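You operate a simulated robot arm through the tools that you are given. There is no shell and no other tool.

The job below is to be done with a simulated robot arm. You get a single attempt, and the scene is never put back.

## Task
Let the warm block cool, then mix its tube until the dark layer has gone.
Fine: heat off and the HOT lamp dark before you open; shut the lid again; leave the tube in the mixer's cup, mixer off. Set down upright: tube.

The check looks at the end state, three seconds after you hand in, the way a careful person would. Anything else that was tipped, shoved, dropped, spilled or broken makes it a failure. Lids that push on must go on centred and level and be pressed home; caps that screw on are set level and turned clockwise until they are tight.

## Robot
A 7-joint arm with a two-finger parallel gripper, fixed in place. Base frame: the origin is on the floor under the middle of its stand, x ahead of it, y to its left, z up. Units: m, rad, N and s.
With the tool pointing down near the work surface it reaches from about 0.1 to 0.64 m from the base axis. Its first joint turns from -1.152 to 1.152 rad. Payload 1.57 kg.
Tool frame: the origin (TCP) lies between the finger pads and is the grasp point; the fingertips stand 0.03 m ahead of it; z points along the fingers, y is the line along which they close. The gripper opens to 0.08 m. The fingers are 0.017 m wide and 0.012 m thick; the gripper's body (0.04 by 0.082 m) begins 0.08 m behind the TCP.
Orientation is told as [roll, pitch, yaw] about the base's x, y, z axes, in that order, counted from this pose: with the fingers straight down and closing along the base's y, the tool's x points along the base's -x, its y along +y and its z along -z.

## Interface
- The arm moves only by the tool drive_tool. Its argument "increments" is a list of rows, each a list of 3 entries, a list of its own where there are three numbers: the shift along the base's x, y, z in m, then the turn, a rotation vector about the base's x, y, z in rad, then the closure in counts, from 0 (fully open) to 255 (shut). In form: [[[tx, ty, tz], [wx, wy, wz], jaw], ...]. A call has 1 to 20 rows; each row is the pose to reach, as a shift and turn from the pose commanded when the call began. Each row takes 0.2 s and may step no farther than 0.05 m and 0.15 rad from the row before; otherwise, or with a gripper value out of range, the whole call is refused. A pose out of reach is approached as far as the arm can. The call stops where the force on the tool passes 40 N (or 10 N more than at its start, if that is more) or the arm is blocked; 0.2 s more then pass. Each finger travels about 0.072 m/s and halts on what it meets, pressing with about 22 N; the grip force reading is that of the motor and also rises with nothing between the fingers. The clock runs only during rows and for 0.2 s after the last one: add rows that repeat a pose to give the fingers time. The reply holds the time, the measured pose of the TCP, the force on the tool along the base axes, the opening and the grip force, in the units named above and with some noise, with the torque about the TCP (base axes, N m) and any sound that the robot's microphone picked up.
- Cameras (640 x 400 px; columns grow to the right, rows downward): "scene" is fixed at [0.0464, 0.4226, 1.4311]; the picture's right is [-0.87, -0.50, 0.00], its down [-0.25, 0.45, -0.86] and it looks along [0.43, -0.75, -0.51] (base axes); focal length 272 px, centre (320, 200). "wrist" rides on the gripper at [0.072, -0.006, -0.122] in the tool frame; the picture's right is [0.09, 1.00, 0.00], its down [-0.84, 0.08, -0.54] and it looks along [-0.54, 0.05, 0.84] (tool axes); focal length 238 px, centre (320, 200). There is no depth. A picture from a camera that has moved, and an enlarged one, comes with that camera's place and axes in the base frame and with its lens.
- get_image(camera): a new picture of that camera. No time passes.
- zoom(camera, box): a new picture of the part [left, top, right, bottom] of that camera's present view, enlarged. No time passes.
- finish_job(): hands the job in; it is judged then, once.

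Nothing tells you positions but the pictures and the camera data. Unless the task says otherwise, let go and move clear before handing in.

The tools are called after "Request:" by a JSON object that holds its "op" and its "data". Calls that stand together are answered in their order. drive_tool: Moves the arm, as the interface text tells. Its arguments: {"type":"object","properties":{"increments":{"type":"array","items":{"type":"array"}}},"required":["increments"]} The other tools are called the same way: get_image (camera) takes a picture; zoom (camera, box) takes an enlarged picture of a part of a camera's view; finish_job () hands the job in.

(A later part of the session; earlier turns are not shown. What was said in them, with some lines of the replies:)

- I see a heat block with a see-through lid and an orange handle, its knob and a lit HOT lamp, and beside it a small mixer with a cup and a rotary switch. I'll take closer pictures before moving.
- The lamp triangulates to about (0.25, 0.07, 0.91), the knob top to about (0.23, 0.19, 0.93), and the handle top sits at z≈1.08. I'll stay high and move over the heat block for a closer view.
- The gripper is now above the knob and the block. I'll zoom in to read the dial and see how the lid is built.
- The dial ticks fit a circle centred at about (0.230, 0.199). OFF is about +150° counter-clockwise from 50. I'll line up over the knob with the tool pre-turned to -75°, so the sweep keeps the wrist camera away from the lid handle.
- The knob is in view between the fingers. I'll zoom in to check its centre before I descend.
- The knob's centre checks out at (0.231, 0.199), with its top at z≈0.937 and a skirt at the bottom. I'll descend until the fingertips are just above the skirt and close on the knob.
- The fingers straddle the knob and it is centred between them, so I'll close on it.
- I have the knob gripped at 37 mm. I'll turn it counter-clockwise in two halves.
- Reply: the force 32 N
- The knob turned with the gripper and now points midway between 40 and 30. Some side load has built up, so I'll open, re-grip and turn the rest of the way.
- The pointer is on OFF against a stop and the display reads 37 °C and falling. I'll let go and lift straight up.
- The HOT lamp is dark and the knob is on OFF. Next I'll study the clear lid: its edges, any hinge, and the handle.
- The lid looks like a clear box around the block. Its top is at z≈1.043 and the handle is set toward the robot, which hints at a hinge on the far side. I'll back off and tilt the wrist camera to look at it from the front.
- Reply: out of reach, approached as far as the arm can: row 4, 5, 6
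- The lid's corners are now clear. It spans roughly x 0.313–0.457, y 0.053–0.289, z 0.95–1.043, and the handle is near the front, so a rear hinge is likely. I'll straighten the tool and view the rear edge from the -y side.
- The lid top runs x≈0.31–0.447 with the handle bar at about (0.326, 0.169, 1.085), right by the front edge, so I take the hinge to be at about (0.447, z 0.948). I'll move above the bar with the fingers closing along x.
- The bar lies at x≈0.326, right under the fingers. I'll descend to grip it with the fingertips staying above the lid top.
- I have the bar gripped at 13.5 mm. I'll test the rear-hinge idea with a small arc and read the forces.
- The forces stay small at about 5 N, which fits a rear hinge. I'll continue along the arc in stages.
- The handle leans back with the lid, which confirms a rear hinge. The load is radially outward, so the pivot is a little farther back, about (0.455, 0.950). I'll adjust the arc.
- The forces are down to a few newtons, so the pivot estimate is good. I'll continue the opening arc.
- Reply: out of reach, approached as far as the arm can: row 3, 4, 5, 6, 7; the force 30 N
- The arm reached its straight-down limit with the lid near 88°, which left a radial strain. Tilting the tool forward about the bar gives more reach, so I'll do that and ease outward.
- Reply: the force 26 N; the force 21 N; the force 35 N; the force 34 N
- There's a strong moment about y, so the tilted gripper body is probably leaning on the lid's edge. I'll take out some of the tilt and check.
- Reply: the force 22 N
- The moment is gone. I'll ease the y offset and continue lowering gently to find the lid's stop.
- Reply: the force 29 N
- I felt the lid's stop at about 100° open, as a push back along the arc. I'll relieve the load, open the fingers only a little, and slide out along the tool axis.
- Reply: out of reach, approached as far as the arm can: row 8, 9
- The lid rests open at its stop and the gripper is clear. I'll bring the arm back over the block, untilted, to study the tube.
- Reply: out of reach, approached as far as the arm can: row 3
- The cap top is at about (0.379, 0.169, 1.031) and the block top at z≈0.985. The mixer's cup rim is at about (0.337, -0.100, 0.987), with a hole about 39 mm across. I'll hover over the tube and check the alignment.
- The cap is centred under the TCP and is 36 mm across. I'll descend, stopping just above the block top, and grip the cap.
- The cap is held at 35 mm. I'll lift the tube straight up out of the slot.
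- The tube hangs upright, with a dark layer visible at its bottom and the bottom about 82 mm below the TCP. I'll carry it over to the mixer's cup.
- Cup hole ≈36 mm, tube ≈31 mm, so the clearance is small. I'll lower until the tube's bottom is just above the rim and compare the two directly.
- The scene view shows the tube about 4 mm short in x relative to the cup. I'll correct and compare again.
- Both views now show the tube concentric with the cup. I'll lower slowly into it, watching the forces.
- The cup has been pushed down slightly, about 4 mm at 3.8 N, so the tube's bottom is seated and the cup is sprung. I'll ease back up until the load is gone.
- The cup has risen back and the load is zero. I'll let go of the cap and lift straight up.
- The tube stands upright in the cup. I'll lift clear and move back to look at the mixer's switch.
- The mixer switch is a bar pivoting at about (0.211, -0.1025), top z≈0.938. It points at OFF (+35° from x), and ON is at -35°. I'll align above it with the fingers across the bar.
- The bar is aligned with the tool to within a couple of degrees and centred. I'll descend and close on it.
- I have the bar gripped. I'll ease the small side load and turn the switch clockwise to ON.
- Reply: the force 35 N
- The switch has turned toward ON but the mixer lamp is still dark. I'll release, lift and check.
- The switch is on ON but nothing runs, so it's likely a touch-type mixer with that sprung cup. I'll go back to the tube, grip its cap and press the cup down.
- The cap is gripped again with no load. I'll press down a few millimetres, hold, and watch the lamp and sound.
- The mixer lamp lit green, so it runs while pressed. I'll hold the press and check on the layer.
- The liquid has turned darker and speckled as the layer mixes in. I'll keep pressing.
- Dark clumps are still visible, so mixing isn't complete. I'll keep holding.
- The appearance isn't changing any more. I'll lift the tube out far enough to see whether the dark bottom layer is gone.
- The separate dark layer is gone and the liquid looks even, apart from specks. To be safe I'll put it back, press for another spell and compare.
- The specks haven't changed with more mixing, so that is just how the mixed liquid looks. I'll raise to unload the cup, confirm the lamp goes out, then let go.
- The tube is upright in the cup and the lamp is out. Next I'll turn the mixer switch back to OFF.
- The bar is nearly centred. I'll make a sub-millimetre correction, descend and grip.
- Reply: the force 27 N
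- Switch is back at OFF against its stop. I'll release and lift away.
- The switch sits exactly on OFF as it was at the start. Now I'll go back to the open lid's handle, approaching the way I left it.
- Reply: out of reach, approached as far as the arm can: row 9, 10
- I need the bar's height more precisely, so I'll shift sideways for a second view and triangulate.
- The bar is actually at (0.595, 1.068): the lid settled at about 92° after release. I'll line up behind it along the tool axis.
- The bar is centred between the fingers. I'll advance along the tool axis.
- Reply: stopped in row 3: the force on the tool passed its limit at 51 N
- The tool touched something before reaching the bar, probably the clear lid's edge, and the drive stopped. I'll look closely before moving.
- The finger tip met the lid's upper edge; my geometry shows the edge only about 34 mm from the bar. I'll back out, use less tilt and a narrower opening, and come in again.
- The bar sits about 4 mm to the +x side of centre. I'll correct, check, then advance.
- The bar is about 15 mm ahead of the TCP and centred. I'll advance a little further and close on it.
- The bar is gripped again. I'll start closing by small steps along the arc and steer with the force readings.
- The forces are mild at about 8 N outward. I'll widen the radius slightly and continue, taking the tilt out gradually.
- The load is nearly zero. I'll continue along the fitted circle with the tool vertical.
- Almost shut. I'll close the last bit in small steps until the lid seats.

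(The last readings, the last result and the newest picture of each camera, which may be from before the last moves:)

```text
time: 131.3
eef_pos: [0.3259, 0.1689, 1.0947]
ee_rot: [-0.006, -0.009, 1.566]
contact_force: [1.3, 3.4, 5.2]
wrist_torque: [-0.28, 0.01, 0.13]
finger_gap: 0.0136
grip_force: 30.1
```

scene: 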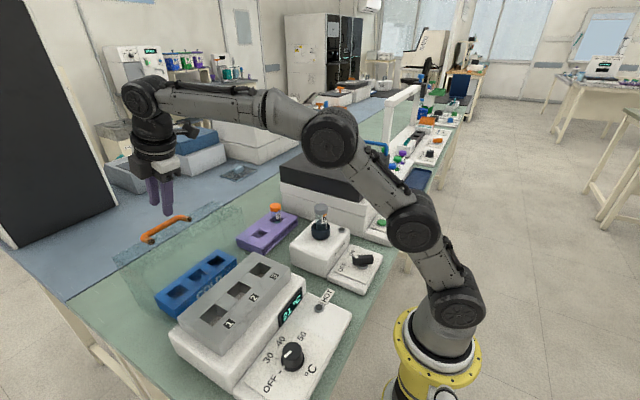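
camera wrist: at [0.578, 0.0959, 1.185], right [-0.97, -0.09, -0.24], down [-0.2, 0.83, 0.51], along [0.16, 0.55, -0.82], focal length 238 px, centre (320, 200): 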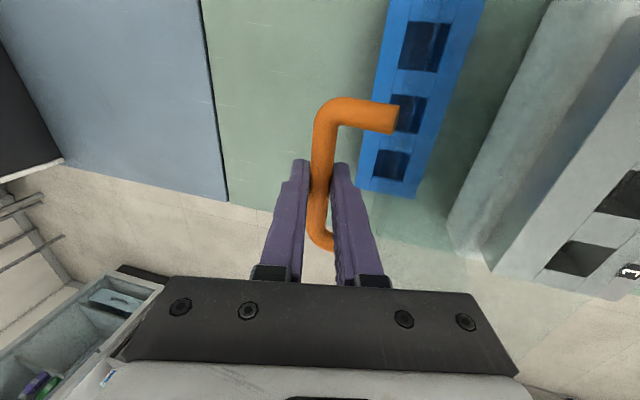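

Request:
{"op": "drive_tool", "data": {"increments": [[[-0.0005, 0, -0.001], [0, 0, 0], 255], [[-0.001, 0, -0.002], [0, 0, 0], 255], [[-0.001, 0, -0.003], [0, 0, 0], 255]]}}

Request:
{"op": "zoom", "data": {"camera": "scene", "box": [160, 235, 330, 345]}}

Request:
{"op": "get_image", "data": {"camera": "wrist"}}

```text
time: 132.1
eef_pos: [0.325, 0.1694, 1.0922]
ee_rot: [-0.009, -0.009, 1.566]
contact_force: [10.3, -2.2, 22.0]
wrist_torque: [0.06, -0.07, 0.26]
finger_gap: 0.0138
grip_force: 29.9
```

```text
3.64 times, centred on (245, 290) of scene
camera zoom: at [0.0465, 0.4225, 1.4312], right [-0.87, -0.5, 0.0], down [-0.25, 0.45, -0.86], along [0.43, -0.75, -0.51], focal length 988 px, centre (593, -127)
```

zoom: 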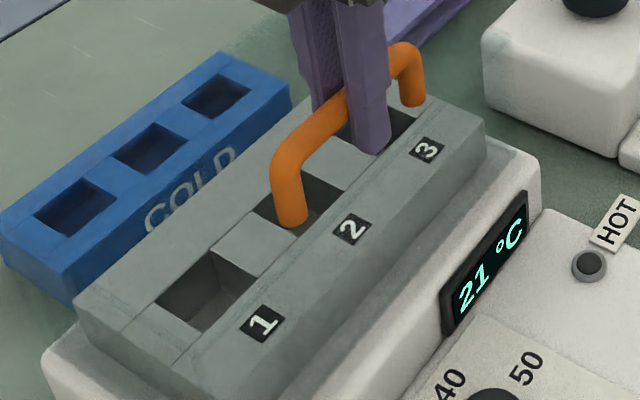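

```text
taken
camera wrist: at [0.3303, 0.0955, 1.2132], right [-1.0, -0.09, -0.01], down [-0.08, 0.83, 0.55], along [-0.04, 0.55, -0.83], focal length 238 px, centre (320, 200)
```

wrist: 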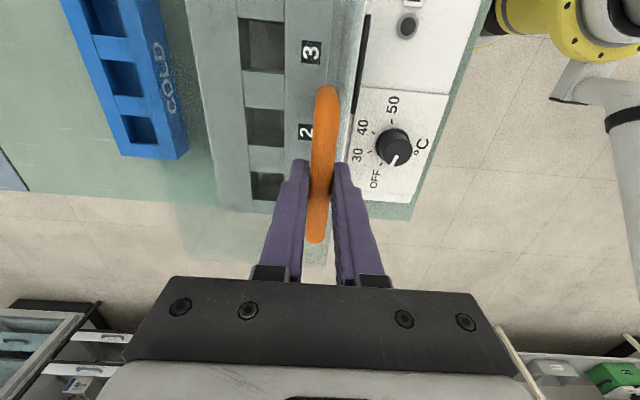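

The lid is seated: 22 N of resistance, and the handle is exactly where it was before. I'll relieve the push, open and lift away.

Request:
{"op": "drive_tool", "data": {"increments": [[[0.0005, 0, 0.0025], [0, 0, 0], 255], [[0.0005, 0, 0.0025], [0, 0, 0], 150], [[0.0005, 0, 0.0025], [0, 0, 0], 110], [[0.0005, 0, 0.0025], [0, 0, 0], 110], [[0.0005, 0, 0.03], [0, 0, 0], 110], [[0.0005, 0, 0.07], [0, 0, 0], 110], [[0.0005, 0, 0.11], [0, 0, 0], 110], [[0.0005, 0, 0.15], [0, 0, 0], 110], [[0.0005, 0, 0.15], [0, 0, 0], 110]]}}

Request:
{"op": "get_image", "data": {"camera": "wrist"}}

Request:
{"op": "zoom", "data": {"camera": "scene", "box": [160, 235, 330, 345]}}

Request:
{"op": "get_image", "data": {"camera": "scene"}}

```text
time: 134.1
eef_pos: [0.3258, 0.1693, 1.2411]
ee_rot: [-0.004, -0.007, 1.565]
contact_force: [0.0, 0.0, -0.2]
wrist_torque: [-0.01, 0.0, -0.02]
finger_gap: 0.0454
grip_force: 0.1
```

```text
taken
camera wrist: at [0.3307, 0.0948, 1.3621], right [-1.0, -0.09, 0.0], down [-0.07, 0.83, 0.55], along [-0.04, 0.55, -0.84], focal length 238 px, centre (320, 200)
```

wrist: 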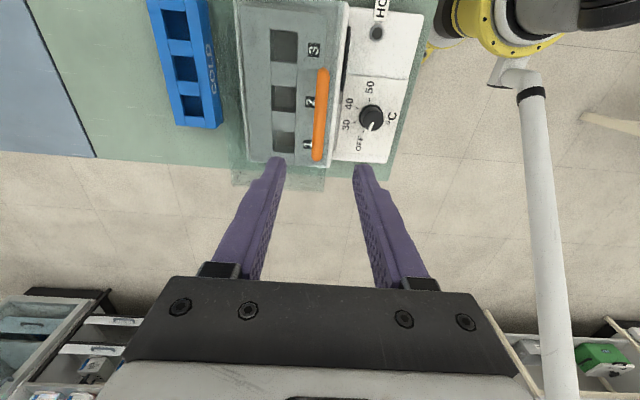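

```text
3.64 times, centred on (245, 290) of scene
camera zoom: at [0.0464, 0.4226, 1.4311], right [-0.87, -0.5, 0.0], down [-0.25, 0.45, -0.86], along [0.43, -0.75, -0.51], focal length 988 px, centre (593, -127)
```

zoom: 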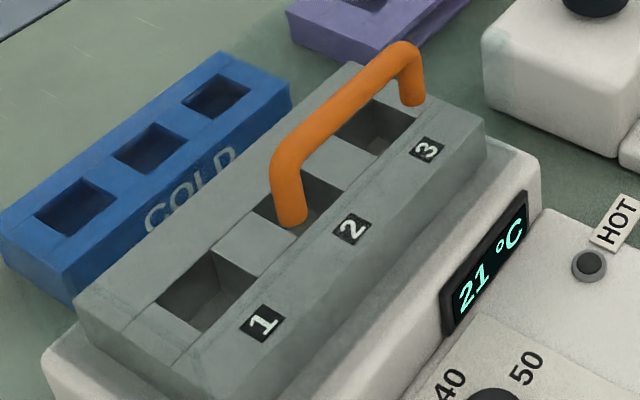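

```text
taken
```

scene: 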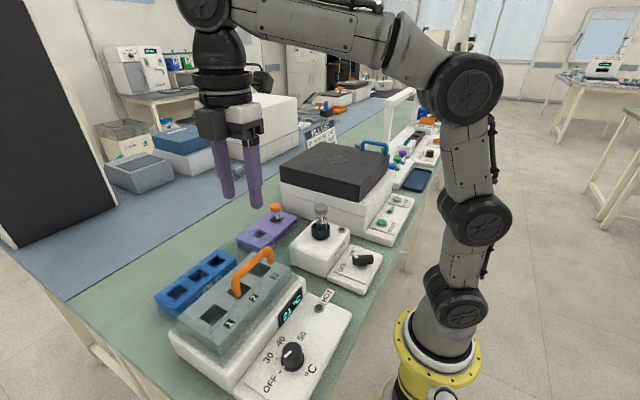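

The lid is shut just as at the start. I'll do a final check on the tube, the switch, the knob and the racks.

Request:
{"op": "zoom", "data": {"camera": "scene", "box": [280, 180, 400, 300]}}

Request:
{"op": "zoom", "data": {"camera": "scene", "box": [303, 195, 343, 240]}}

Request:
{"op": "zoom", "data": {"camera": "scene", "box": [230, 280, 370, 400]}}

Request:
{"op": "zoom", "data": {"camera": "wrist", "box": [140, 0, 420, 200]}}

```text
3.33 times, centred on (340, 240) of scene
camera zoom: at [0.0464, 0.4226, 1.4311], right [-0.87, -0.5, 0.0], down [-0.25, 0.45, -0.86], along [0.43, -0.75, -0.51], focal length 906 px, centre (253, 67)
```

zoom: 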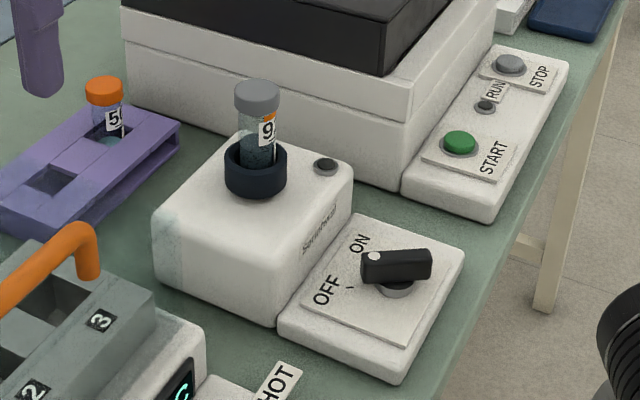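

```text
8.89 times, centred on (323, 218) of scene
camera zoom: at [0.0464, 0.4226, 1.4311], right [-0.87, -0.5, 0.0], down [-0.25, 0.45, -0.86], along [0.43, -0.75, -0.51], focal length 2416 px, centre (293, 44)
```

zoom: 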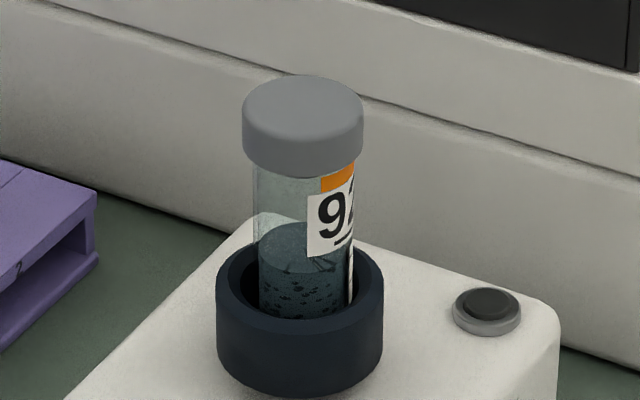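

```text
3.33 times, centred on (300, 340) of scene
camera zoom: at [0.0464, 0.4226, 1.4311], right [-0.87, -0.5, 0.0], down [-0.25, 0.45, -0.86], along [0.43, -0.75, -0.51], focal length 906 px, centre (387, -267)
```

zoom: 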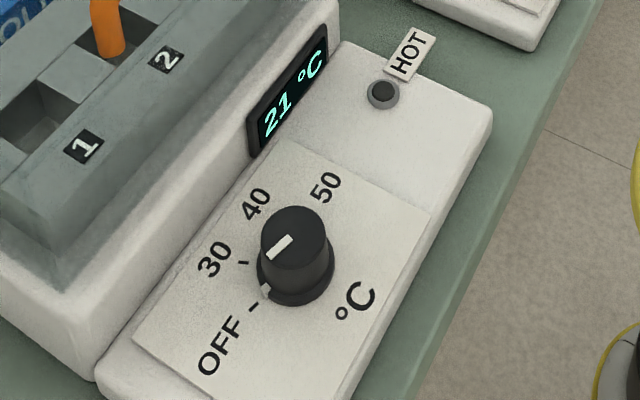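

```text
2.00 times, centred on (280, 100) of wrist
camera zoom: at [0.3307, 0.0948, 1.3621], right [-1.0, -0.09, 0.0], down [-0.07, 0.83, 0.55], along [-0.04, 0.55, -0.84], focal length 477 px, centre (400, 400)
```

zoom: 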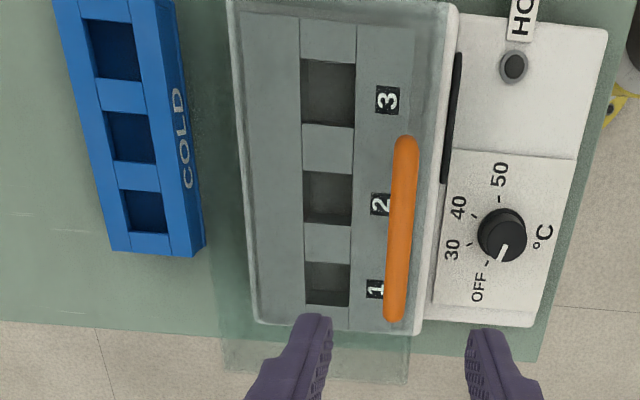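

Everything checks out:
- **Heat:** knob on OFF, HOT lamp dark, display 21 °C.
- **Lid:** shut.
- **Tube:** upright in the cup with no dark layer left.
- **Mixer:** switch on OFF, lamp dark.
- **Arm:** clear of everything.

I'll hand in.

Request:
{"op": "finish_job", "data": {}}

```text
The job is handed in.
```

I've handed the job in: the warm block has cooled, and its tube is mixed and standing upright in the mixer's cup. I haven't been told how it was judged.

- **Heat:** The knob is on OFF and the HOT lamp was dark before I opened the lid. The display read 21 °C at the end.
- **Lid:** It is shut, and the handle is back exactly where it was at the start.
- **Mixing:** The dark layer at the bottom of tube 92 is gone. The liquid is an even grey-blue with small dark specks. More mixing didn't change the specks, so I took them to be how the mixed liquid looks.
- **Mixer:** The switch is back on OFF and its lamp is dark.

While re-gripping the open lid to close it, a finger pushed against the lid's edge at about 51 N and the arm stopped. I backed out and came in again. I saw no damage, and nothing else looked moved.
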